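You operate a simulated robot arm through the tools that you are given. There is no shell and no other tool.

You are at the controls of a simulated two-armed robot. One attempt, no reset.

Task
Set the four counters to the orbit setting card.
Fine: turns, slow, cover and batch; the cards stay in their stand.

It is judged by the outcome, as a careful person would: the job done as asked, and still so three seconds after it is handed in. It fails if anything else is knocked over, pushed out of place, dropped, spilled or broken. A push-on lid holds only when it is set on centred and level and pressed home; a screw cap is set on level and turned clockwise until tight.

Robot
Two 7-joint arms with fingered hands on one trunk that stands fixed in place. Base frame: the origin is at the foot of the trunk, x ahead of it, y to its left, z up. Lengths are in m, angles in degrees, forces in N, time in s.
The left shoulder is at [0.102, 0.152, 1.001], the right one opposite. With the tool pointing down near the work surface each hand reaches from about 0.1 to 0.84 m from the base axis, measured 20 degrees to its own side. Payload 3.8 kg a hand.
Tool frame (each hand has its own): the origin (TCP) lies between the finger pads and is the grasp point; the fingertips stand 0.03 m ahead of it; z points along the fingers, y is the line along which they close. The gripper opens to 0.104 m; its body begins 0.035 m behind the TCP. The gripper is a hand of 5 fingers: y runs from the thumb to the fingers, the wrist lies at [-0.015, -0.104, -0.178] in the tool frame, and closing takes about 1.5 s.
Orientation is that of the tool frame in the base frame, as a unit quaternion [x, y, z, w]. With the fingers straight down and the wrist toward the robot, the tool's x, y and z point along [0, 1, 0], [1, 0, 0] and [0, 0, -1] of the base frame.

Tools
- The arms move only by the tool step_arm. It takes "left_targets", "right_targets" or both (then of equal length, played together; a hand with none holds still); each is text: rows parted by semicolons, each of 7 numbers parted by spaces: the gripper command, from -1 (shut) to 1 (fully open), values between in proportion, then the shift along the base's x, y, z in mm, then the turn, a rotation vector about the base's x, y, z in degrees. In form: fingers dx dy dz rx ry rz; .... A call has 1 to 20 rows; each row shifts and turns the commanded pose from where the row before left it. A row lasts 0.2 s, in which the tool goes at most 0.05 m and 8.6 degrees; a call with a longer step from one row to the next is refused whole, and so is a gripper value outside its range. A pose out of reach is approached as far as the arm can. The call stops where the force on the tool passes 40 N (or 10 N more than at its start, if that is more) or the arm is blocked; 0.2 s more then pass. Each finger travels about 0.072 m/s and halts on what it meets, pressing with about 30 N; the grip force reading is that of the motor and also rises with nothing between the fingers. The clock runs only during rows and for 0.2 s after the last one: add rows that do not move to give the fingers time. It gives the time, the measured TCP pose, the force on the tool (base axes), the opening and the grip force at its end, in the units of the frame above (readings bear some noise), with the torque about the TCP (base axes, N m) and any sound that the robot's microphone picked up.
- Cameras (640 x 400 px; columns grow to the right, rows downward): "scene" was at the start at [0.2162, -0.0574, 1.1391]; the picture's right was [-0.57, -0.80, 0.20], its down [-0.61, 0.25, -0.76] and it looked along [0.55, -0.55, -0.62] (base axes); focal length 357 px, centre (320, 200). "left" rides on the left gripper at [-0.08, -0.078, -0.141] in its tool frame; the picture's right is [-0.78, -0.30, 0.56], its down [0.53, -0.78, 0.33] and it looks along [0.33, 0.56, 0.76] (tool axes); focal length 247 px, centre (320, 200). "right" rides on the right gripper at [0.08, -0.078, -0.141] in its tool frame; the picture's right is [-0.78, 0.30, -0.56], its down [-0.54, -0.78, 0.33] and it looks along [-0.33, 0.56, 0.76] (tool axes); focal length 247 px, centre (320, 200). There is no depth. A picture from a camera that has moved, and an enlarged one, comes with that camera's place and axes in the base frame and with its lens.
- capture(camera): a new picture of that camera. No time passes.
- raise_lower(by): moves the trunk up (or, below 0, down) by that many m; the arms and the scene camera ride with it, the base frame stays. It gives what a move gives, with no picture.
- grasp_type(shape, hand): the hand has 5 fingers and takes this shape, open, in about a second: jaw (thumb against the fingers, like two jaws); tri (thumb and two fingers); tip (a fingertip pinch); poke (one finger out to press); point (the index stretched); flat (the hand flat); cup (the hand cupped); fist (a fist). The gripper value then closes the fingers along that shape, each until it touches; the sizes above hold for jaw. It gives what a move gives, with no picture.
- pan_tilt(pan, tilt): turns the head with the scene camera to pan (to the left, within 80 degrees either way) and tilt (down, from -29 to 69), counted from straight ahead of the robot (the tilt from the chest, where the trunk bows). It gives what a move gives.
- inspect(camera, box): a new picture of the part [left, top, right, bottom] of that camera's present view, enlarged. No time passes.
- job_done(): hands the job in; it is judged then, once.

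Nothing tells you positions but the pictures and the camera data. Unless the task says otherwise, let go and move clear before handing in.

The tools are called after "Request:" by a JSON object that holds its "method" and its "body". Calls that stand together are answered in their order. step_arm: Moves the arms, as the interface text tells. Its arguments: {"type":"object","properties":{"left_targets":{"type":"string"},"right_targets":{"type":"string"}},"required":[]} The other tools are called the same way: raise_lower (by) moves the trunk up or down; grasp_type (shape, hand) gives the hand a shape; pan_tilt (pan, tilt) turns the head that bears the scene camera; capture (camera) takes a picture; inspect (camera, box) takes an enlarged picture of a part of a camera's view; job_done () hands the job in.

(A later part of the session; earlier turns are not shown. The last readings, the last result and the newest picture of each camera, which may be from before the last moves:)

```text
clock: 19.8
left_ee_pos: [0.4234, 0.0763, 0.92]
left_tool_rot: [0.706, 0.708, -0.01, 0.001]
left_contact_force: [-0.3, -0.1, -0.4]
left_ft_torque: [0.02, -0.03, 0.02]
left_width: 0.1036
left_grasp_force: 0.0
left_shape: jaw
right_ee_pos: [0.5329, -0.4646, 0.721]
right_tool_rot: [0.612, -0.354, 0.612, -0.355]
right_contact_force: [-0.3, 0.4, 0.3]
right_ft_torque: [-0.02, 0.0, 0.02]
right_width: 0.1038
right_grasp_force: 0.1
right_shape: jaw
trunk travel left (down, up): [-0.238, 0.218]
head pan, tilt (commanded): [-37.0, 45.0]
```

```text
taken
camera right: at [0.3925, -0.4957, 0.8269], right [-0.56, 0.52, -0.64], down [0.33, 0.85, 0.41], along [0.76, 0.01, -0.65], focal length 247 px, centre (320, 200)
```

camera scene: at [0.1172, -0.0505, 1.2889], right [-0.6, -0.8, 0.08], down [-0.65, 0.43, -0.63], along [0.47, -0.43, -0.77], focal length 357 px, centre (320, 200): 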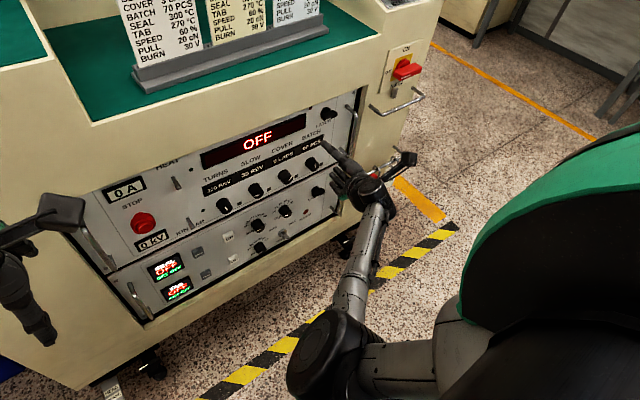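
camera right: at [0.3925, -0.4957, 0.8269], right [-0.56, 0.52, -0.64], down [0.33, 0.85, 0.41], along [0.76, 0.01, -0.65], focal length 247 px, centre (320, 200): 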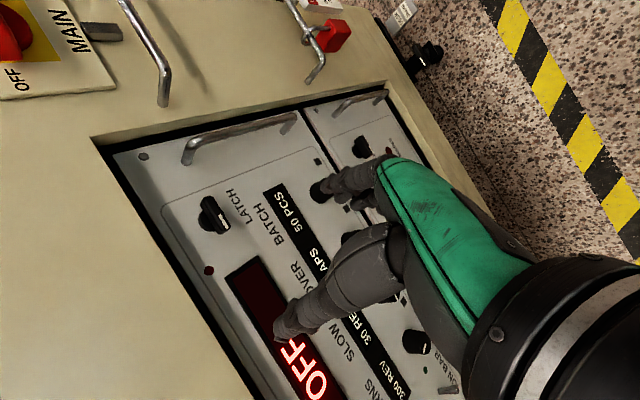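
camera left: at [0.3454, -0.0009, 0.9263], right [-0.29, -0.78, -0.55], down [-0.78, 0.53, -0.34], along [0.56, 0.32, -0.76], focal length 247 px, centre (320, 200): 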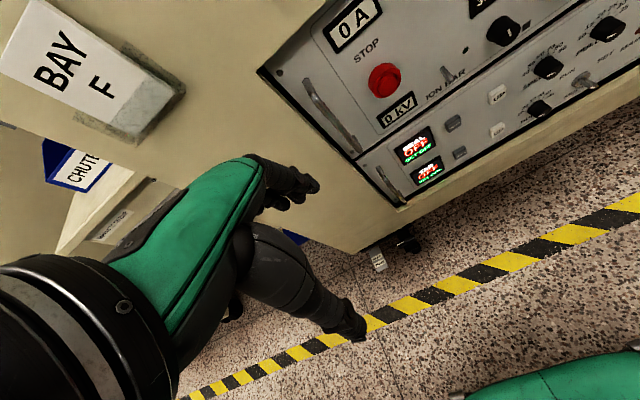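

The hand is now exactly oriented and well tracked (fingers along +x). I'll enlarge the right camera's view to locate the knobs relative to the hand.

Request:
{"method": "inspect", "body": {"camera": "right", "box": [220, 120, 460, 270]}}

Request:
{"method": "inspect", "body": {"camera": "right", "box": [280, 250, 520, 400]}}

Request:
{"method": "inspect", "body": {"camera": "scene", "box": [180, 120, 360, 232]}}

Request:
{"method": "inspect", "body": {"camera": "scene", "box": [200, 150, 280, 220]}}

Request:
{"method": "inspect", "body": {"camera": "scene", "box": [270, 120, 350, 190]}}

```text
2.67 times, centred on (340, 195) of right
camera zoom: at [0.3925, -0.4957, 0.8269], right [-0.56, 0.52, -0.64], down [0.33, 0.85, 0.41], along [0.76, 0.01, -0.65], focal length 659 px, centre (267, 213)
```

zoom: 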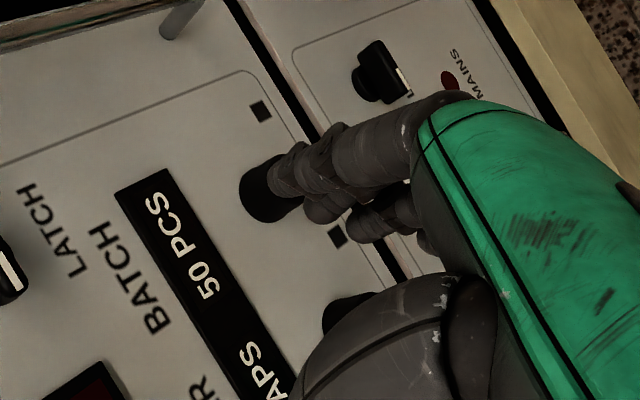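

```text
2.67 times, centred on (400, 325) of right
camera zoom: at [0.3925, -0.4957, 0.8269], right [-0.56, 0.52, -0.64], down [0.33, 0.85, 0.41], along [0.76, 0.01, -0.65], focal length 659 px, centre (107, -133)
```

zoom: 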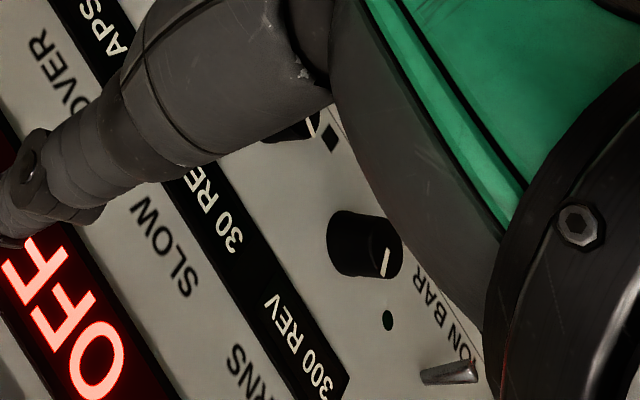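

```text
3.56 times, centred on (270, 176) of scene
camera zoom: at [0.1172, -0.0505, 1.2889], right [-0.6, -0.8, 0.08], down [-0.65, 0.43, -0.63], along [0.47, -0.43, -0.77], focal length 1268 px, centre (498, 285)
```

zoom: 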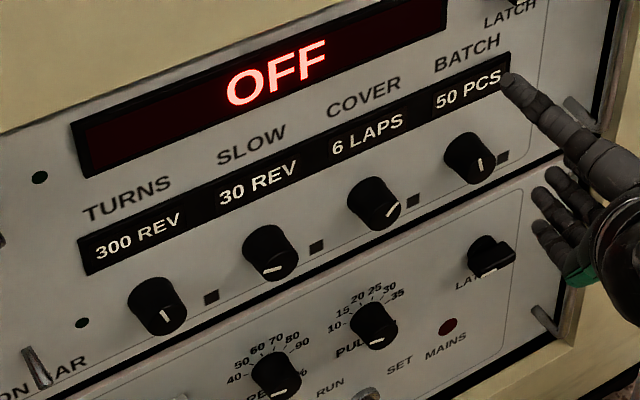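

```text
5.71 times, centred on (240, 185) of scene
camera zoom: at [0.1172, -0.0505, 1.2889], right [-0.6, -0.8, 0.08], down [-0.65, 0.43, -0.63], along [0.47, -0.43, -0.77], focal length 2038 px, centre (777, 286)
```

zoom: 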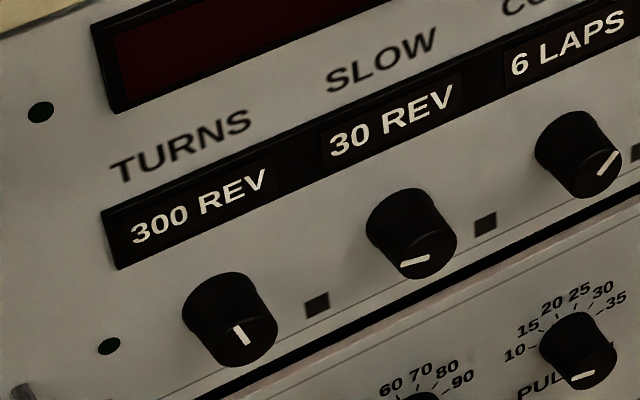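

```text
5.71 times, centred on (310, 155) of scene
camera zoom: at [0.1172, -0.0505, 1.2889], right [-0.6, -0.8, 0.08], down [-0.65, 0.43, -0.63], along [0.47, -0.43, -0.77], focal length 2038 px, centre (377, 457)
```

zoom: 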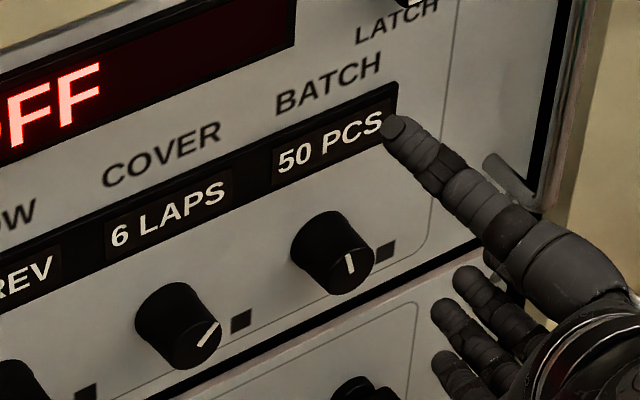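

Triangulating, the panel is at x≈0.68, the knob faces at x≈0.655 and the knob axes at z≈0.58, with y≈-0.237 (TURNS), -0.326 (SLOW), -0.417 (COVER), -0.506 (BATCH). I'll bring the hand in front of COVER, still about 8 cm off the knob.

Request:
{"method": "step_arm", "body": {"right_targets": "1 2 9.5 -28 0 0 0; 1 2 9.5 -28 0 0 0; 1 2 9.5 -28 0 0 0; 1 2 9.5 -28 0 0 0; 1 2 9.5 -28 0 0 0; 1 0 0 0 0 0 0; 1 0 0 0 0 0 0"}}

Request:
{"method": "capture", "body": {"camera": "scene"}}

Request:
{"method": "capture", "body": {"camera": "right"}}

```text
clock: 21.4
left_ee_pos: [0.4255, 0.0765, 0.9205]
left_tool_rot: [0.707, 0.707, -0.01, 0.0]
left_contact_force: [0.3, 0.5, 0.7]
left_ft_torque: [-0.01, 0.03, -0.01]
left_width: 0.1039
left_grasp_force: 0.0
left_shape: jaw
right_ee_pos: [0.5452, -0.4192, 0.5798]
right_tool_rot: [0.613, -0.353, 0.612, -0.354]
right_contact_force: [0.4, -0.2, 0.7]
right_ft_torque: [0.01, -0.01, -0.03]
right_width: 0.104
right_grasp_force: 0.0
right_shape: jaw
trunk travel left (down, up): [-0.238, 0.218]
head pan, tilt (commanded): [-37.0, 45.0]
```

```text
taken
camera scene: at [0.1173, -0.0507, 1.2889], right [-0.6, -0.8, 0.08], down [-0.65, 0.43, -0.63], along [0.47, -0.43, -0.77], focal length 357 px, centre (320, 200)
```

scene: 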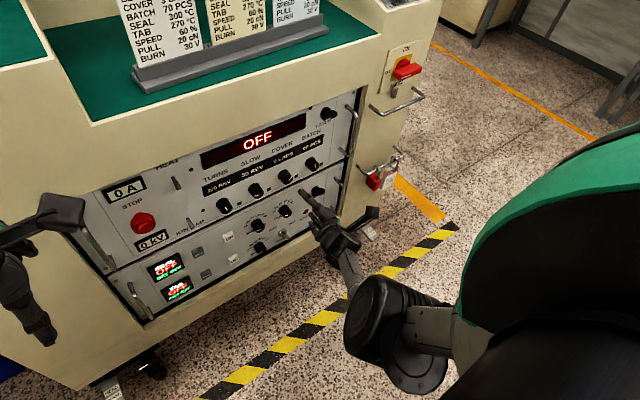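

```text
taken
camera right: at [0.4031, -0.4489, 0.686], right [-0.56, 0.52, -0.64], down [0.33, 0.85, 0.41], along [0.76, 0.01, -0.65], focal length 247 px, centre (320, 200)
```

right: 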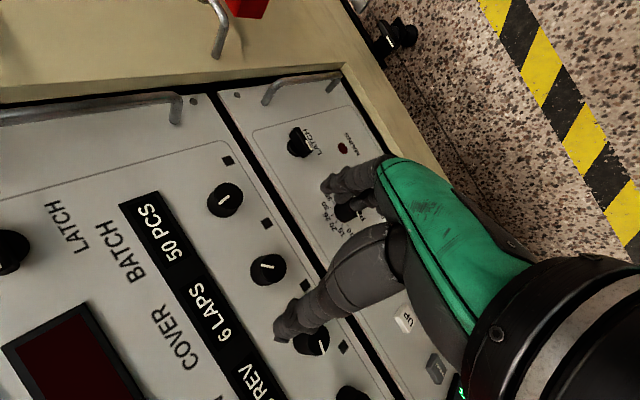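

The hand is in front of the COVER knob and the tool axis points nearly at its centre. I'll try the "tri" shape (thumb and two fingers), which suits a round knob, and see how the fingers sit relative to it.

Request:
{"method": "grasp_type", "body": {"hand": "right", "shape": "tri"}}

Request:
{"method": "capture", "body": {"camera": "right"}}

Request:
{"method": "inspect", "body": {"camera": "scene", "box": [200, 130, 400, 255]}}

Request:
{"method": "inspect", "body": {"camera": "right", "box": [180, 160, 420, 310]}}

```text
clock: 22.3
left_ee_pos: [0.4242, 0.0769, 0.9205]
left_tool_rot: [0.706, 0.708, -0.009, 0.0]
left_contact_force: [-0.2, -0.4, -0.2]
left_ft_torque: [0.04, 0.02, 0.0]
left_width: 0.1038
left_grasp_force: 0.0
left_shape: jaw
right_ee_pos: [0.5444, -0.4189, 0.5798]
right_tool_rot: [0.613, -0.353, 0.612, -0.354]
right_contact_force: [0.2, -0.3, 0.1]
right_ft_torque: [0.02, -0.01, -0.01]
right_width: 0.104
right_grasp_force: 0.1
right_shape: tri
trunk travel left (down, up): [-0.238, 0.218]
head pan, tilt (commanded): [-37.0, 45.0]
```

```text
taken
camera right: at [0.4031, -0.4487, 0.6861], right [-0.56, 0.52, -0.65], down [0.33, 0.85, 0.41], along [0.76, 0.01, -0.65], focal length 247 px, centre (320, 200)
```

right: 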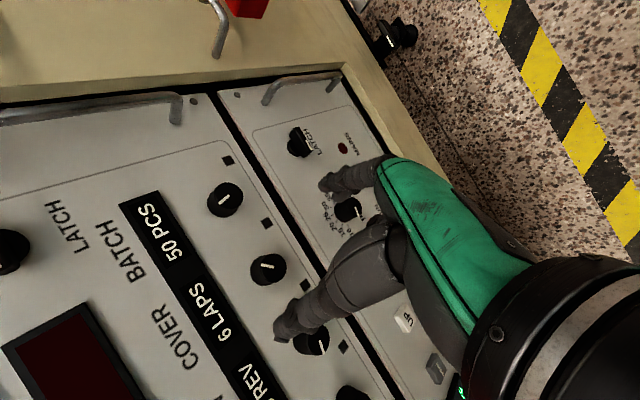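

```text
3.20 times, centred on (300, 192) of scene
camera zoom: at [0.1173, -0.0506, 1.2889], right [-0.6, -0.8, 0.08], down [-0.65, 0.43, -0.63], along [0.47, -0.43, -0.77], focal length 1141 px, centre (384, 224)
```

zoom: 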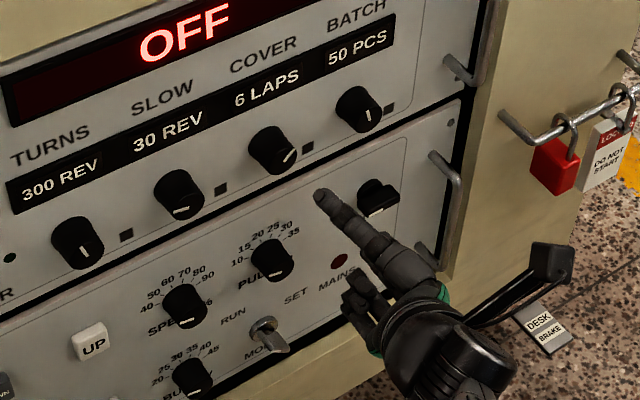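

```text
2.67 times, centred on (300, 235) of right
camera zoom: at [0.4031, -0.4487, 0.6861], right [-0.56, 0.52, -0.65], down [0.33, 0.85, 0.41], along [0.76, 0.01, -0.65], focal length 659 px, centre (373, 107)
```

zoom: 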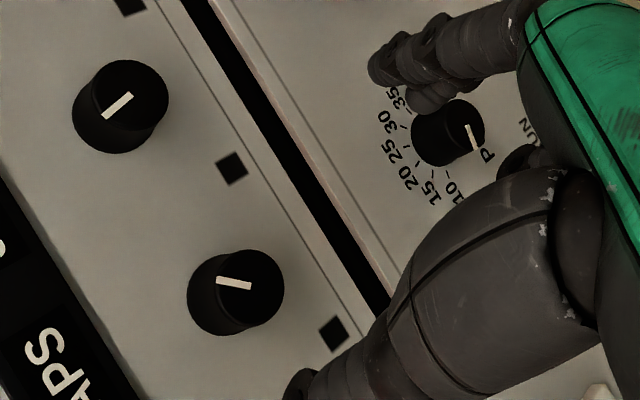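

The lockout tag says DO NOT START, so I'll leave MAIN alone. COVER's axis is at about y -0.415, z 0.582; I'll half-close the fingers, roll +24° (leaving room to turn either way) and advance to x≈0.60.

Request:
{"method": "step_arm", "body": {"right_targets": "0.2 5 1 0.5 8 0 0; 0.2 10 1 0.5 8 0 0; 0.2 10 1 0.5 8 0 0; 0.2 15 1 0.5 0 0 0; 0.2 15 0 0.5 0 0 0; 0.2 0 0 0 0 0 0; 0.2 0 0 0 0 0 0"}}

Request:
{"method": "capture", "body": {"camera": "right"}}

Request:
{"method": "inspect", "body": {"camera": "scene", "box": [200, 130, 400, 255]}}

```text
clock: 23.9
left_ee_pos: [0.423, 0.0782, 0.9197]
left_tool_rot: [0.706, 0.708, -0.01, -0.001]
left_contact_force: [-0.2, 1.6, -0.8]
left_ft_torque: [0.0, 0.03, 0.0]
left_width: 0.1037
left_grasp_force: 0.1
left_shape: jaw
right_ee_pos: [0.5911, -0.4131, 0.5849]
right_tool_rot: [0.525, -0.473, 0.526, -0.473]
right_contact_force: [0.0, -0.4, -0.2]
right_ft_torque: [-0.02, 0.03, -0.03]
right_width: 0.0628
right_grasp_force: 0.0
right_shape: tri
right hand out of reach, approached as far as the arm can: row 5
trunk travel left (down, up): [-0.238, 0.218]
head pan, tilt (commanded): [-37.0, 45.0]
```

```text
taken
camera right: at [0.4516, -0.4843, 0.6688], right [-0.56, 0.74, -0.38], down [0.33, 0.61, 0.72], along [0.76, 0.27, -0.59], focal length 247 px, centre (320, 200)
```

right: 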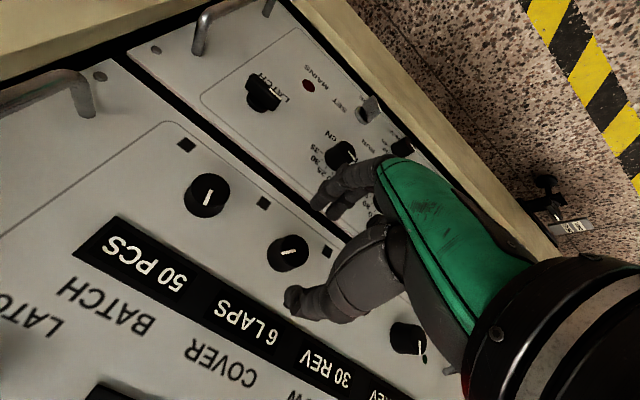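

```text
3.20 times, centred on (300, 192) of scene
camera zoom: at [0.1175, -0.0507, 1.2888], right [-0.6, -0.8, 0.08], down [-0.65, 0.43, -0.63], along [0.47, -0.43, -0.77], focal length 1141 px, centre (384, 224)
```

zoom: 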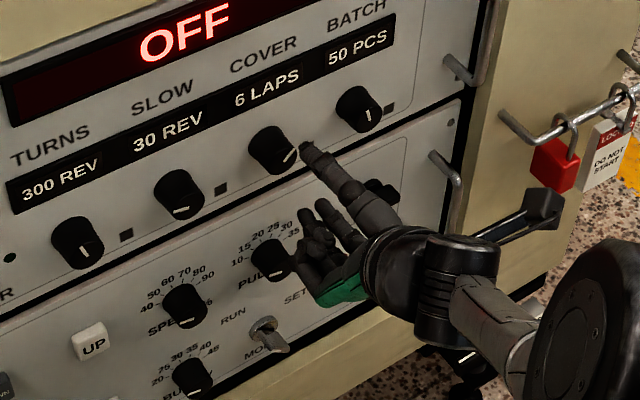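

The arm ran out of forward reach at x≈0.59 with the trunk this high. I'll back off a little, raise the hand, and lower the trunk by 0.09 m, which also leans the body forward.

Request:
{"method": "step_arm", "body": {"right_targets": "0.2 -20 0 25 0 0 0; 0.2 -10 0 25 0 0 0; 0.2 0 0 25 0 0 0; 0.2 0 0 0 0 0 0"}}

Request:
{"method": "raise_lower", "body": {"by": -0.09}}

Request:
{"method": "capture", "body": {"camera": "scene"}}

Request:
{"method": "capture", "body": {"camera": "right"}}

```text
clock: 24.9
left_ee_pos: [0.4234, 0.077, 0.9204]
left_tool_rot: [0.707, 0.707, -0.01, -0.001]
left_contact_force: [-0.3, 0.4, -0.4]
left_ft_torque: [0.02, -0.03, -0.01]
left_width: 0.1038
left_grasp_force: 0.1
left_shape: jaw
right_ee_pos: [0.562, -0.4129, 0.6609]
right_tool_rot: [0.525, -0.473, 0.525, -0.474]
right_contact_force: [0.1, -0.5, -0.3]
right_ft_torque: [0.0, -0.01, 0.01]
right_width: 0.0624
right_grasp_force: 0.0
right_shape: tri
trunk travel left (down, up): [-0.238, 0.218]
head pan, tilt (commanded): [-37.0, 45.0]
```

```text
clock: 26.1
left_ee_pos: [0.4237, 0.0768, 0.8316]
left_tool_rot: [0.706, 0.708, -0.009, 0.0]
left_contact_force: [-0.5, 0.1, -0.2]
left_ft_torque: [0.04, -0.03, 0.04]
left_width: 0.1038
left_grasp_force: 0.1
left_shape: jaw
right_ee_pos: [0.5626, -0.4125, 0.5711]
right_tool_rot: [0.526, -0.471, 0.526, -0.474]
right_contact_force: [-0.5, 0.1, 0.6]
right_ft_torque: [-0.02, 0.03, 0.0]
right_width: 0.0629
right_grasp_force: 0.0
right_shape: tri
trunk travel left (down, up): [-0.148, 0.308]
head pan, tilt (commanded): [-37.0, 45.0]
```

```text
taken
camera scene: at [0.1658, -0.0505, 1.1782], right [-0.58, -0.8, 0.15], down [-0.72, 0.43, -0.55], along [0.37, -0.43, -0.82], focal length 357 px, centre (320, 200)
```

scene: 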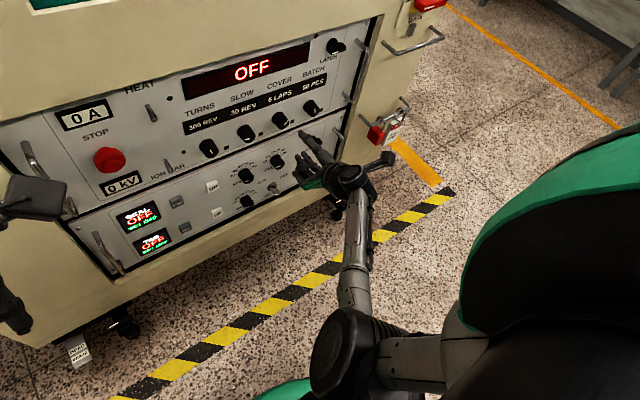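

```text
taken
camera right: at [0.4211, -0.4843, 0.6556], right [-0.56, 0.74, -0.38], down [0.33, 0.61, 0.72], along [0.76, 0.27, -0.59], focal length 247 px, centre (320, 200)
```

right: 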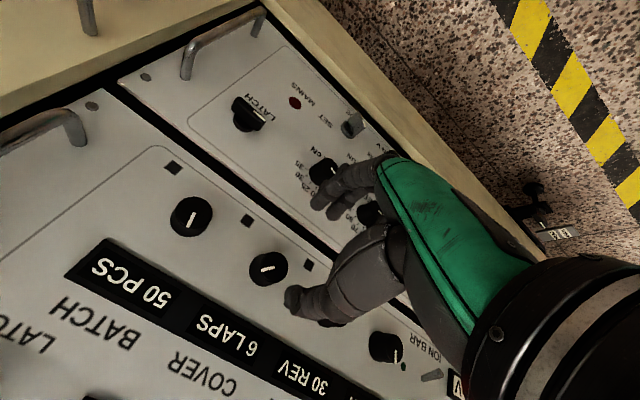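

The hand now sits 9 cm in front of COVER with room to advance. I'll enlarge the view to fine-tune the alignment.

Request:
{"method": "inspect", "body": {"camera": "right", "box": [200, 200, 360, 300]}}

Request:
{"method": "inspect", "body": {"camera": "scene", "box": [240, 80, 360, 180]}}

```text
4.00 times, centred on (280, 250) of right
camera zoom: at [0.4211, -0.4843, 0.6556], right [-0.56, 0.74, -0.38], down [0.33, 0.61, 0.72], along [0.76, 0.27, -0.59], focal length 988 px, centre (480, 0)
```

zoom: 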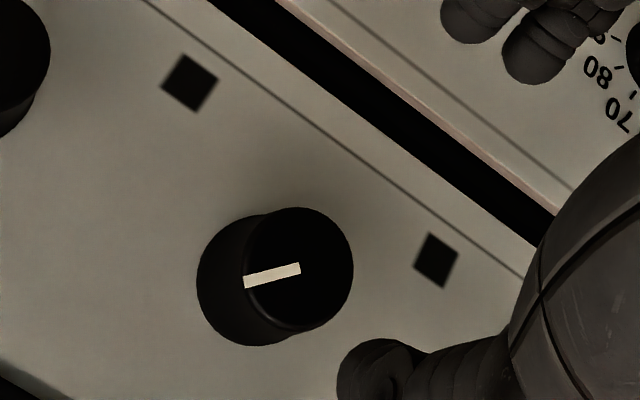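

```text
4.00 times, centred on (300, 130) of scene
camera zoom: at [0.1658, -0.0505, 1.1782], right [-0.58, -0.8, 0.15], down [-0.72, 0.43, -0.55], along [0.37, -0.43, -0.82], focal length 1426 px, centre (400, 480)
```

zoom: 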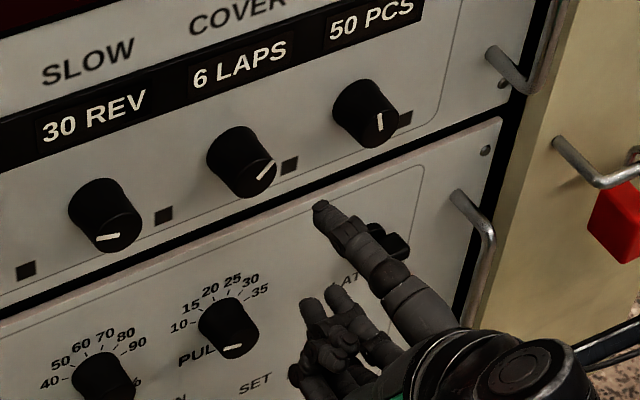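

From this view COVER's centre comes out at about y -0.412, z 0.579. I'll advance to x≈0.615, so the fingertips stop just short of the knob face, and compare the fingers with the knob.

Request:
{"method": "step_arm", "body": {"right_targets": "0.2 15 0 4 0 0 0; 0.2 15 0 4 0 0 0; 0.2 12 0 0 0 0 0; 0.2 10 0 0 0 0 0; 0.2 0 0 0 0 0 0; 0.2 0 0 0 0 0 0"}}

Request:
{"method": "capture", "body": {"camera": "right"}}

Request:
{"method": "inspect", "body": {"camera": "right", "box": [220, 150, 420, 310]}}

Request:
{"method": "inspect", "body": {"camera": "scene", "box": [240, 80, 360, 180]}}

```text
clock: 27.5
left_ee_pos: [0.4236, 0.0766, 0.8297]
left_tool_rot: [0.707, 0.708, -0.01, 0.0]
left_contact_force: [0.2, 0.2, 0.3]
left_ft_torque: [-0.01, 0.04, -0.01]
left_width: 0.1039
left_grasp_force: 0.1
left_shape: jaw
right_ee_pos: [0.6148, -0.4122, 0.5782]
right_tool_rot: [0.525, -0.473, 0.525, -0.474]
right_contact_force: [0.8, -0.1, -0.5]
right_ft_torque: [0.01, 0.0, -0.01]
right_width: 0.0626
right_grasp_force: 0.0
right_shape: tri
trunk travel left (down, up): [-0.148, 0.308]
head pan, tilt (commanded): [-37.0, 45.0]
```

```text
taken
camera right: at [0.4732, -0.4842, 0.6633], right [-0.56, 0.74, -0.38], down [0.33, 0.61, 0.72], along [0.76, 0.27, -0.59], focal length 247 px, centre (320, 200)
```

right: 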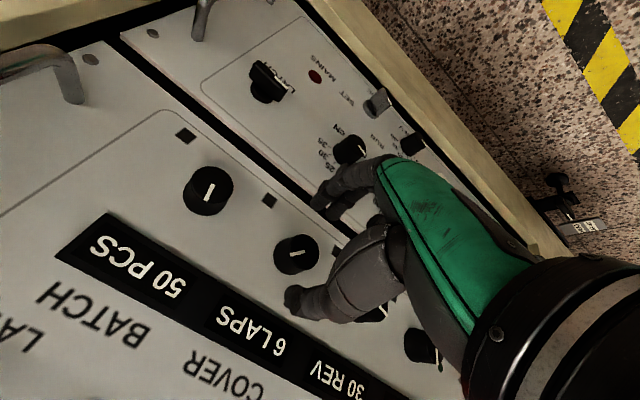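

```text
2.50 times, centred on (320, 230) of right
camera zoom: at [0.4732, -0.4842, 0.6633], right [-0.56, 0.74, -0.38], down [0.33, 0.61, 0.72], along [0.76, 0.27, -0.59], focal length 617 px, centre (320, 125)
```

zoom: 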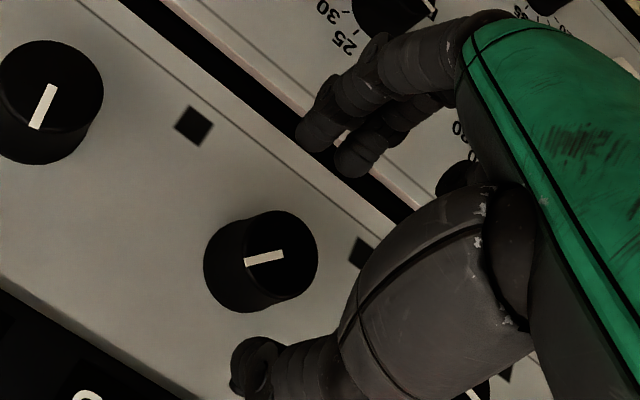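

```text
4.00 times, centred on (300, 130) of scene
camera zoom: at [0.1665, -0.0506, 1.178], right [-0.58, -0.8, 0.15], down [-0.72, 0.43, -0.55], along [0.37, -0.43, -0.82], focal length 1426 px, centre (400, 480)
```

zoom: 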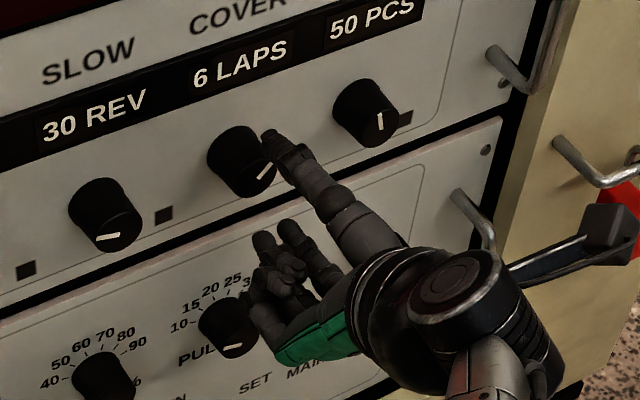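

The tool axis now lines up with the COVER knob to within about 1–2 mm, with the face about 36 mm ahead. I'll slide the fingers 24 mm further around the knob and close gently.

Request:
{"method": "step_arm", "body": {"right_targets": "0.2 8 0 0 0 0 0; 0.2 8 0 1 0 0 0; 0.2 8 0 0 0 0 0; 0.2 0 0 0 0 0 0; 0 0 0 0 0 0 0; -0.2 0 0 0 0 0 0; -0.4 0 0 0 0 0 0; -0.6 0 0 0 0 0 0; -0.8 0 0 0 0 0 0; -1 0 0 0 0 0 0; -1 0 0 0 0 0 0; -1 0 0 0 0 0 0"}}

Request:
{"method": "capture", "body": {"camera": "right"}}

Request:
{"method": "inspect", "body": {"camera": "right", "box": [220, 150, 420, 310]}}

Request:
{"method": "inspect", "body": {"camera": "scene", "box": [240, 80, 360, 180]}}

```text
clock: 30.1
left_ee_pos: [0.424, 0.0771, 0.8301]
left_tool_rot: [0.706, 0.708, -0.01, 0.0]
left_contact_force: [0.2, 0.2, -0.9]
left_ft_torque: [-0.03, -0.01, -0.03]
left_width: 0.1036
left_grasp_force: 0.0
left_shape: jaw
right_ee_pos: [0.638, -0.4137, 0.5805]
right_tool_rot: [0.525, -0.473, 0.526, -0.473]
right_contact_force: [1.6, -1.9, -0.1]
right_ft_torque: [0.01, 0.03, -0.08]
right_width: 0.0241
right_grasp_force: 30.5
right_shape: tri
trunk travel left (down, up): [-0.148, 0.308]
head pan, tilt (commanded): [-37.0, 45.0]
```

```text
taken
camera right: at [0.4974, -0.4843, 0.6642], right [-0.56, 0.74, -0.38], down [0.33, 0.61, 0.72], along [0.76, 0.27, -0.59], focal length 247 px, centre (320, 200)
```

right: 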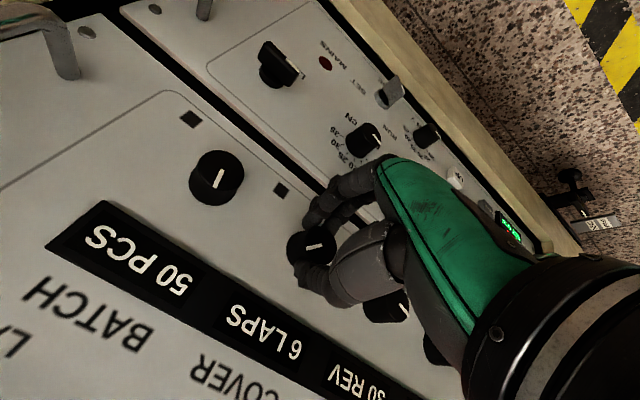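

```text
2.50 times, centred on (320, 230) of right
camera zoom: at [0.4974, -0.4843, 0.6642], right [-0.56, 0.74, -0.38], down [0.33, 0.61, 0.72], along [0.76, 0.27, -0.59], focal length 617 px, centre (320, 125)
```

zoom: 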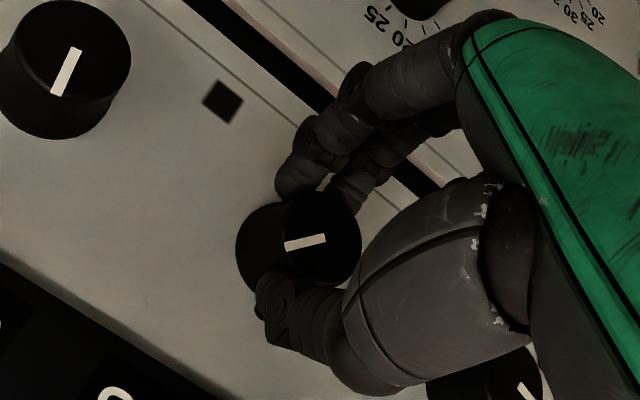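

```text
4.00 times, centred on (300, 130) of scene
camera zoom: at [0.1666, -0.0508, 1.178], right [-0.58, -0.8, 0.15], down [-0.72, 0.43, -0.55], along [0.37, -0.43, -0.82], focal length 1426 px, centre (400, 480)
```

zoom: 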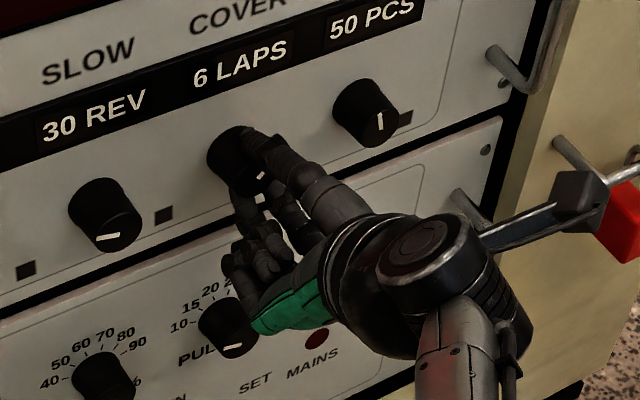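

The thumb and two fingers hold the COVER knob with 30 N and almost no side load. I'll turn it counter-clockwise 24° and watch the window.

Request:
{"method": "step_arm", "body": {"right_targets": "-1 0 0 0 -6 0 0; -1 0 0 0 -6 0 0; -1 0 0 0 -6 0 0; -1 0 0 0 -6 0 0; -1 0 0 0 0 0 0"}}

Request:
{"method": "inspect", "body": {"camera": "right", "box": [180, 150, 420, 350]}}

Request:
{"method": "inspect", "body": {"camera": "scene", "box": [180, 60, 360, 180]}}

```text
clock: 31.3
left_ee_pos: [0.4231, 0.0782, 0.8296]
left_tool_rot: [0.707, 0.707, -0.01, 0.0]
left_contact_force: [0.0, 0.7, 0.1]
left_ft_torque: [-0.02, 0.0, -0.03]
left_width: 0.1039
left_grasp_force: 0.0
left_shape: jaw
right_ee_pos: [0.6383, -0.4133, 0.5797]
right_tool_rot: [0.611, -0.353, 0.614, -0.354]
right_contact_force: [2.1, -0.2, 4.1]
right_ft_torque: [-0.05, -0.07, 0.0]
right_width: 0.0238
right_grasp_force: 30.6
right_shape: tri
trunk travel left (down, up): [-0.148, 0.308]
head pan, tilt (commanded): [-37.0, 45.0]
```

```text
2.00 times, centred on (300, 250) of right
camera zoom: at [0.497, -0.4425, 0.6864], right [-0.56, 0.52, -0.65], down [0.33, 0.85, 0.4], along [0.76, 0.01, -0.65], focal length 494 px, centre (360, 100)
```

zoom: 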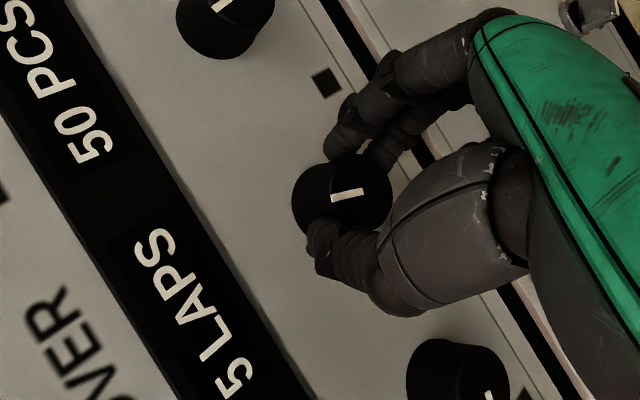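

```text
3.33 times, centred on (270, 120) of scene
camera zoom: at [0.1661, -0.0502, 1.1782], right [-0.58, -0.8, 0.15], down [-0.72, 0.43, -0.55], along [0.37, -0.43, -0.82], focal length 1189 px, centre (487, 467)
```

zoom: 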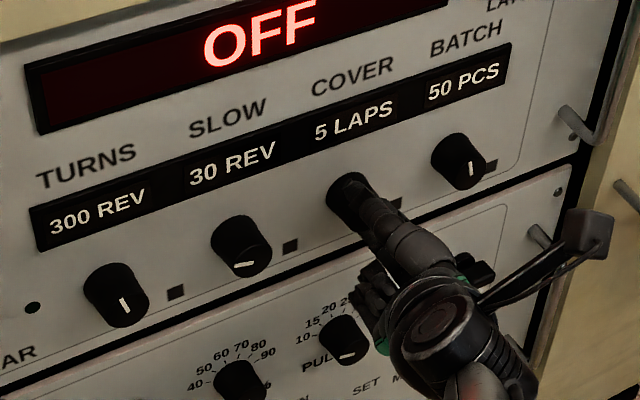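

The COVER window changed from 6 to 5 LAPS with 24° counter-clockwise, so counter-clockwise lowers the value and the lockout doesn't affect the counters. I'll continue in small steps to find the detent pitch.

Request:
{"method": "step_arm", "body": {"right_targets": "-1 0 0 0 -6 0 0; -1 0 0 0 -6 0 0; -1 0 0 0 0 0 0"}}

Request:
{"method": "inspect", "body": {"camera": "scene", "box": [180, 60, 360, 180]}}

Request:
{"method": "inspect", "body": {"camera": "right", "box": [180, 150, 420, 350]}}

```text
clock: 32.1
left_ee_pos: [0.4238, 0.0784, 0.83]
left_tool_rot: [0.707, 0.708, -0.01, 0.001]
left_contact_force: [-0.1, 0.1, 0.9]
left_ft_torque: [-0.02, 0.01, 0.01]
left_width: 0.1037
left_grasp_force: 0.0
left_shape: jaw
right_ee_pos: [0.6367, -0.4122, 0.5801]
right_tool_rot: [0.647, -0.286, 0.646, -0.288]
right_contact_force: [2.5, 2.2, 5.9]
right_ft_torque: [0.0, -0.16, 0.1]
right_width: 0.0234
right_grasp_force: 30.0
right_shape: tri
trunk travel left (down, up): [-0.148, 0.308]
head pan, tilt (commanded): [-37.0, 45.0]
```

```text
3.33 times, centred on (270, 120) of scene
camera zoom: at [0.1658, -0.0498, 1.1782], right [-0.58, -0.8, 0.15], down [-0.72, 0.42, -0.55], along [0.37, -0.43, -0.82], focal length 1189 px, centre (487, 467)
```

zoom: 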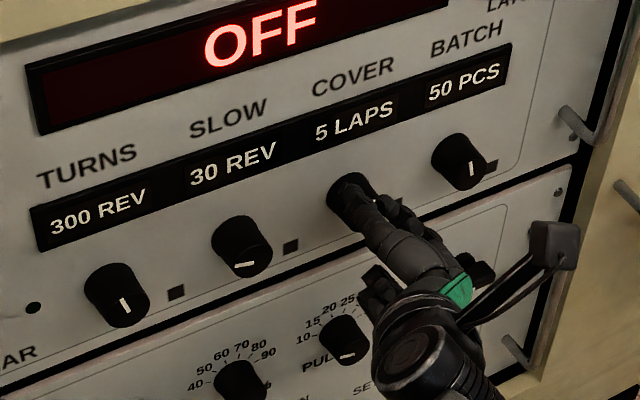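

```text
2.00 times, centred on (300, 250) of right
camera zoom: at [0.4968, -0.4191, 0.69], right [-0.56, 0.38, -0.74], down [0.33, 0.92, 0.22], along [0.76, -0.12, -0.64], focal length 494 px, centre (360, 100)
```

zoom: 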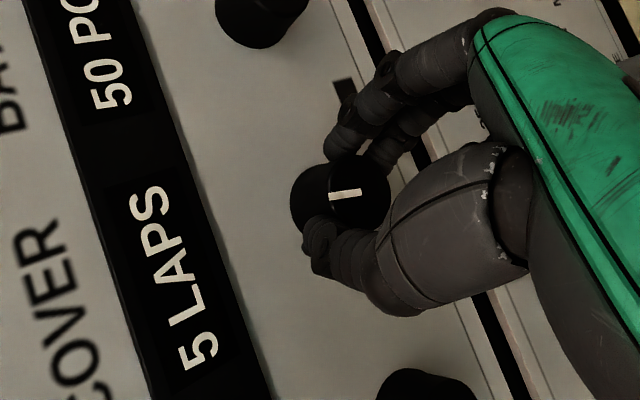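

Still 5 LAPS at 36°. I'll continue another 12°.

Request:
{"method": "step_arm", "body": {"right_targets": "-1 0 0 0 -6 0 0; -1 0 0 0 -6 0 0; -1 0 0 0 0 0 0"}}

Request:
{"method": "inspect", "body": {"camera": "scene", "box": [180, 60, 360, 180]}}

Request:
{"method": "inspect", "body": {"camera": "right", "box": [180, 150, 420, 350]}}

```text
clock: 32.9
left_ee_pos: [0.4242, 0.0782, 0.8311]
left_tool_rot: [0.707, 0.707, -0.01, 0.001]
left_contact_force: [0.8, -0.8, 0.7]
left_ft_torque: [0.02, 0.0, -0.02]
left_width: 0.1036
left_grasp_force: 0.0
left_shape: jaw
right_ee_pos: [0.6382, -0.4109, 0.5805]
right_tool_rot: [0.672, -0.217, 0.673, -0.219]
right_contact_force: [2.6, 5.5, 6.6]
right_ft_torque: [-0.01, -0.17, 0.15]
right_width: 0.0233
right_grasp_force: 30.2
right_shape: tri
trunk travel left (down, up): [-0.148, 0.308]
head pan, tilt (commanded): [-37.0, 45.0]
```

```text
3.33 times, centred on (270, 120) of scene
camera zoom: at [0.1657, -0.0494, 1.1783], right [-0.58, -0.8, 0.15], down [-0.72, 0.42, -0.55], along [0.37, -0.43, -0.82], focal length 1189 px, centre (487, 467)
```

zoom: 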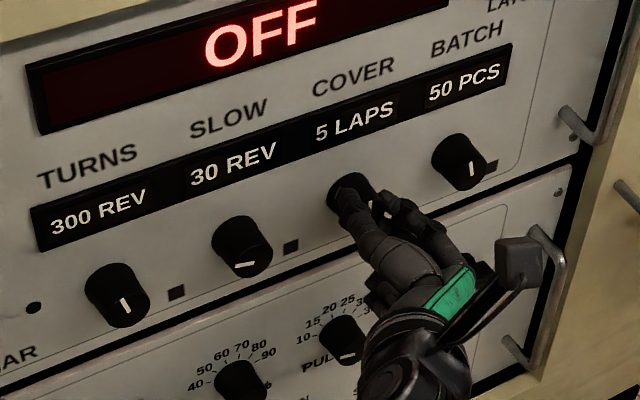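

```text
2.00 times, centred on (300, 250) of right
camera zoom: at [0.4968, -0.3956, 0.689], right [-0.56, 0.21, -0.8], down [0.33, 0.94, 0.02], along [0.76, -0.25, -0.6], focal length 494 px, centre (360, 100)
```

zoom: 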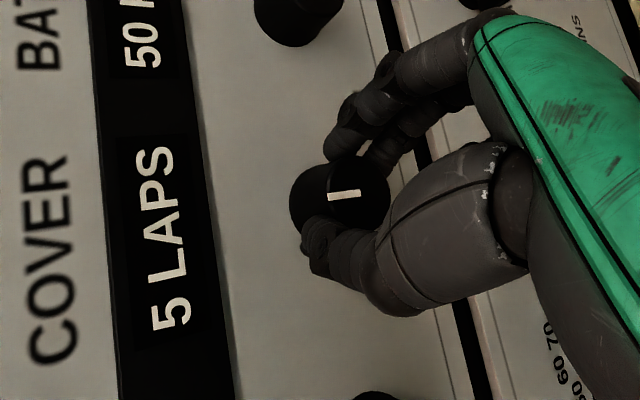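

The knob follows the hand (48° so far) and the window still shows 5. I'll go another 12°, keeping clear of BATCH.

Request:
{"method": "step_arm", "body": {"right_targets": "-1 0 0 0 -6 0 0; -1 0 0 0 -6 0 0; -1 0 0 0 0 0 0"}}

Request:
{"method": "inspect", "body": {"camera": "scene", "box": [180, 60, 360, 180]}}

Request:
{"method": "inspect", "body": {"camera": "right", "box": [180, 150, 420, 350]}}

```text
clock: 33.7
left_ee_pos: [0.423, 0.0788, 0.8296]
left_tool_rot: [0.706, 0.708, -0.01, 0.0]
left_contact_force: [0.0, 0.8, 0.0]
left_ft_torque: [0.02, -0.03, 0.04]
left_width: 0.1037
left_grasp_force: 0.1
left_shape: jaw
right_ee_pos: [0.6372, -0.4118, 0.5807]
right_tool_rot: [0.692, -0.145, 0.692, -0.147]
right_contact_force: [0.2, 8.5, 4.8]
right_ft_torque: [0.02, -0.14, 0.26]
right_width: 0.0232
right_grasp_force: 29.9
right_shape: tri
trunk travel left (down, up): [-0.148, 0.308]
head pan, tilt (commanded): [-37.0, 45.0]
```

```text
3.33 times, centred on (270, 120) of scene
camera zoom: at [0.1659, -0.0493, 1.1782], right [-0.58, -0.8, 0.15], down [-0.72, 0.42, -0.55], along [0.37, -0.43, -0.82], focal length 1189 px, centre (487, 467)
```

zoom: 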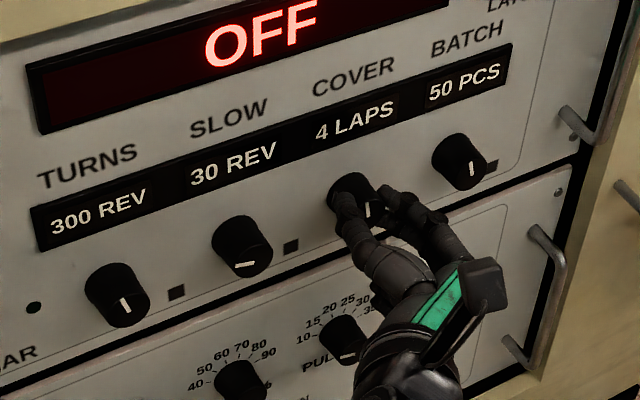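

```text
2.00 times, centred on (300, 250) of right
camera zoom: at [0.4968, -0.3732, 0.6836], right [-0.56, 0.04, -0.83], down [0.33, 0.93, -0.17], along [0.76, -0.37, -0.53], focal length 494 px, centre (360, 100)
```

zoom: 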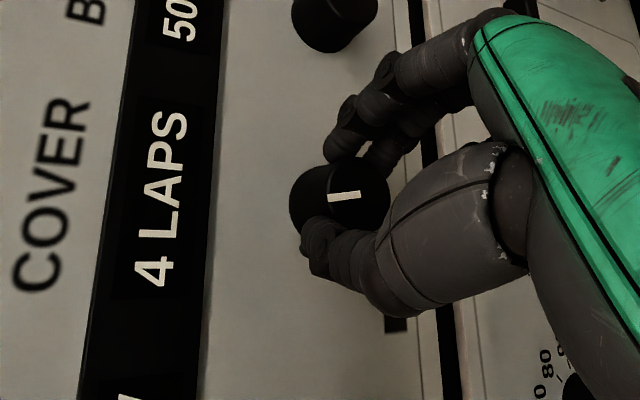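

COVER now shows 4 LAPS. I'll add 10° to centre it in its position, then open the fingers and back straight out.

Request:
{"method": "step_arm", "body": {"right_targets": "-1 0 0 0 -5 0 0; -1 0 0 0 -5 0 0; -1 0 0 0 0 0 0; -0.6 0 0 0 0 0 0; -0.2 0 0 0 0 0 0; 0.2 0 0 0 0 0 0; 0.2 0 0 0 0 0 0; 0.2 0 0 0 0 0 0; 0.2 0 0 0 0 0 0"}}

Request:
{"method": "inspect", "body": {"camera": "scene", "box": [180, 60, 360, 180]}}

Request:
{"method": "inspect", "body": {"camera": "right", "box": [180, 150, 420, 350]}}

```text
clock: 35.7
left_ee_pos: [0.4243, 0.0778, 0.8306]
left_tool_rot: [0.706, 0.708, -0.01, 0.0]
left_contact_force: [-0.3, 0.3, 0.4]
left_ft_torque: [-0.01, 0.0, -0.01]
left_width: 0.1039
left_grasp_force: 0.0
left_shape: jaw
right_ee_pos: [0.6372, -0.4148, 0.5795]
right_tool_rot: [0.702, -0.085, 0.701, -0.086]
right_contact_force: [0.1, -0.1, -0.2]
right_ft_torque: [0.01, -0.02, 0.02]
right_width: 0.062
right_grasp_force: 0.0
right_shape: tri
trunk travel left (down, up): [-0.148, 0.308]
head pan, tilt (commanded): [-37.0, 45.0]
```

```text
3.33 times, centred on (270, 120) of scene
camera zoom: at [0.1664, -0.0506, 1.178], right [-0.58, -0.8, 0.15], down [-0.72, 0.43, -0.55], along [0.37, -0.43, -0.82], focal length 1189 px, centre (487, 467)
```

zoom: 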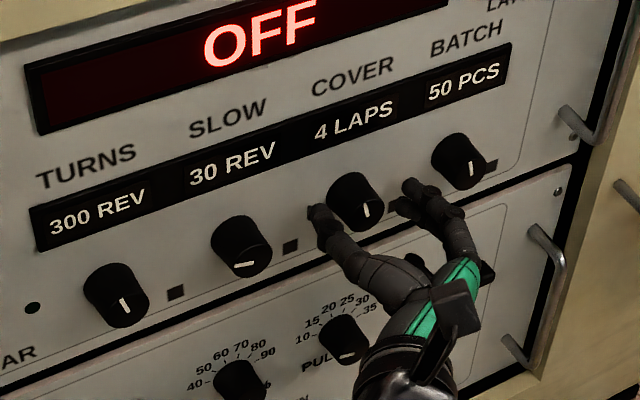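

```text
2.00 times, centred on (300, 250) of right
camera zoom: at [0.4964, -0.3576, 0.6749], right [-0.56, -0.1, -0.82], down [0.33, 0.88, -0.33], along [0.76, -0.46, -0.46], focal length 494 px, centre (360, 100)
```

zoom: 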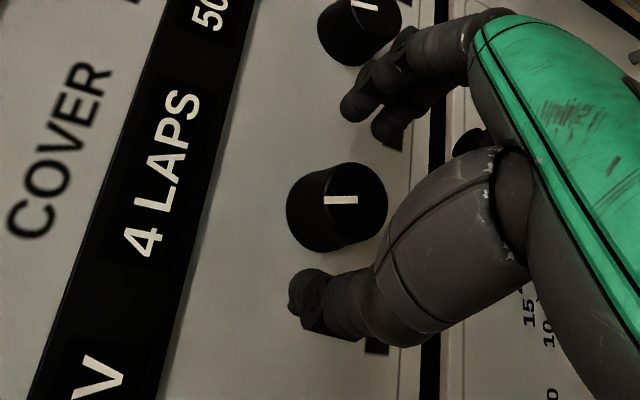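

COVER reads 4 LAPS and is released. I'll back out 6 cm, then move left one knob pitch (90 mm) to stand in front of SLOW; at this roll there's room to turn it clockwise.

Request:
{"method": "step_arm", "body": {"right_targets": "0.2 -15 0 0 0 0 0; 0.2 -20 0 0 0 0 0; 0.2 -25 0 0 0 0 0; 0.2 0 30 0 0 0 0; 0.2 0 32 0 0 0 0; 0.2 0 30 0 0 0 0; 0.2 0 0 0 0 0 0; 0.2 0 0 0 0 0 0"}}

Request:
{"method": "capture", "body": {"camera": "right"}}

Request:
{"method": "inspect", "body": {"camera": "right", "box": [200, 200, 360, 300]}}

Request:
{"method": "capture", "body": {"camera": "scene"}}

```text
clock: 37.5
left_ee_pos: [0.4234, 0.0773, 0.8305]
left_tool_rot: [0.706, 0.708, -0.01, 0.0]
left_contact_force: [0.4, 0.5, -0.1]
left_ft_torque: [0.02, -0.02, -0.01]
left_width: 0.1034
left_grasp_force: 0.1
left_shape: jaw
right_ee_pos: [0.5785, -0.3229, 0.5796]
right_tool_rot: [0.702, -0.086, 0.702, -0.087]
right_contact_force: [0.3, -0.5, -0.3]
right_ft_torque: [0.01, 0.0, -0.03]
right_width: 0.0621
right_grasp_force: 0.0
right_shape: tri
trunk travel left (down, up): [-0.148, 0.308]
head pan, tilt (commanded): [-37.0, 45.0]
```

```text
taken
camera right: at [0.4368, -0.2663, 0.6749], right [-0.56, -0.1, -0.82], down [0.33, 0.88, -0.33], along [0.76, -0.46, -0.46], focal length 247 px, centre (320, 200)
```

right: 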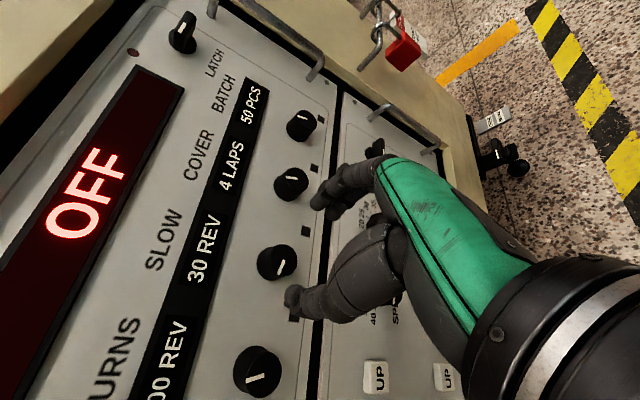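

```text
4.00 times, centred on (280, 250) of right
camera zoom: at [0.4368, -0.2663, 0.6749], right [-0.56, -0.1, -0.82], down [0.33, 0.88, -0.33], along [0.76, -0.46, -0.46], focal length 988 px, centre (480, 0)
```

zoom: 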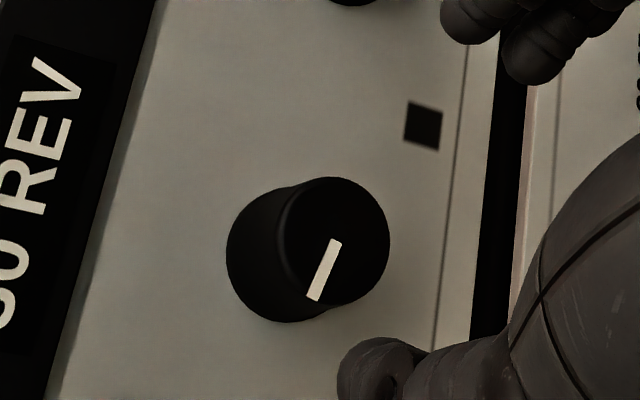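

```text
taken
camera scene: at [0.1664, -0.0504, 1.1781], right [-0.58, -0.8, 0.15], down [-0.72, 0.43, -0.55], along [0.37, -0.43, -0.82], focal length 357 px, centre (320, 200)
```

scene: 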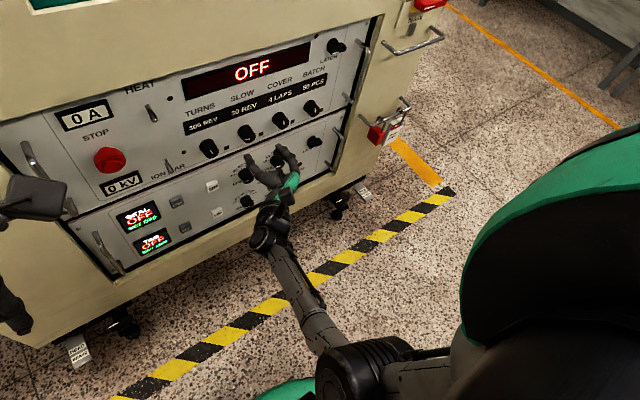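

The SLOW knob is within about 3 mm of the tool axis. I'll nudge 2 mm left, slide the fingers around it, and close.

Request:
{"method": "step_arm", "body": {"right_targets": "0.2 12 2 0 0 0 0; 0.2 15 0 0 0 0 0; 0.2 15 0 0 0 0 0; 0.2 10 0 0 0 0 0; 0.2 7 0 0 0 0 0; 0.2 0 0 0 0 0 0; 0 0 0 0 0 0 0; -0.3 0 0 0 0 0 0; -0.6 0 0 0 0 0 0; -1 0 0 0 0 0 0; -1 0 0 0 0 0 0; -1 0 0 0 0 0 0; -1 0 0 0 0 0 0"}}

Request:
{"method": "inspect", "body": {"camera": "right", "box": [180, 150, 420, 350]}}

Request:
{"method": "inspect", "body": {"camera": "scene", "box": [170, 60, 350, 180]}}

```text
clock: 40.3
left_ee_pos: [0.4237, 0.0776, 0.8308]
left_tool_rot: [0.706, 0.708, -0.01, -0.001]
left_contact_force: [0.8, 0.1, -0.6]
left_ft_torque: [-0.01, 0.0, 0.03]
left_width: 0.1036
left_grasp_force: 0.0
left_shape: jaw
right_ee_pos: [0.638, -0.3193, 0.5804]
right_tool_rot: [0.702, -0.086, 0.702, -0.086]
right_contact_force: [2.4, 0.0, 0.6]
right_ft_torque: [-0.03, 0.0, -0.03]
right_width: 0.0232
right_grasp_force: 29.9
right_shape: tri
trunk travel left (down, up): [-0.148, 0.308]
head pan, tilt (commanded): [-37.0, 45.0]
```

```text
2.00 times, centred on (300, 250) of right
camera zoom: at [0.497, -0.2635, 0.6751], right [-0.56, -0.1, -0.82], down [0.33, 0.88, -0.33], along [0.76, -0.46, -0.46], focal length 494 px, centre (360, 100)
```

zoom: 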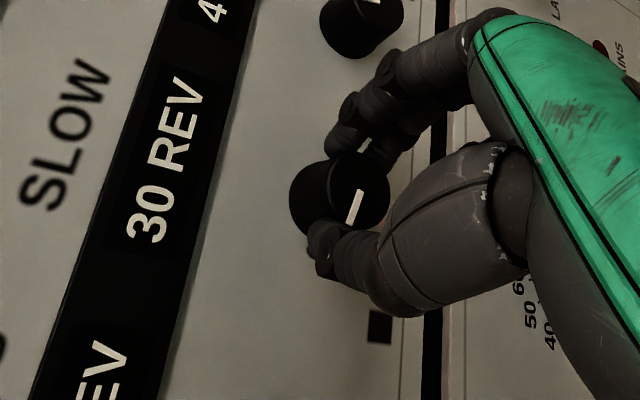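

```text
3.33 times, centred on (260, 120) of scene
camera zoom: at [0.1664, -0.0504, 1.1781], right [-0.58, -0.8, 0.15], down [-0.72, 0.43, -0.55], along [0.37, -0.43, -0.82], focal length 1189 px, centre (520, 467)
```

zoom: 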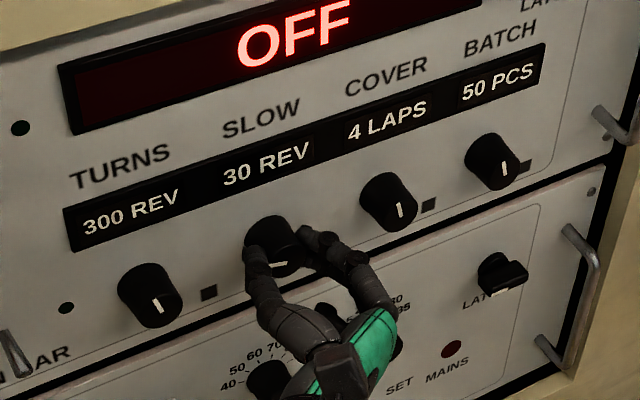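

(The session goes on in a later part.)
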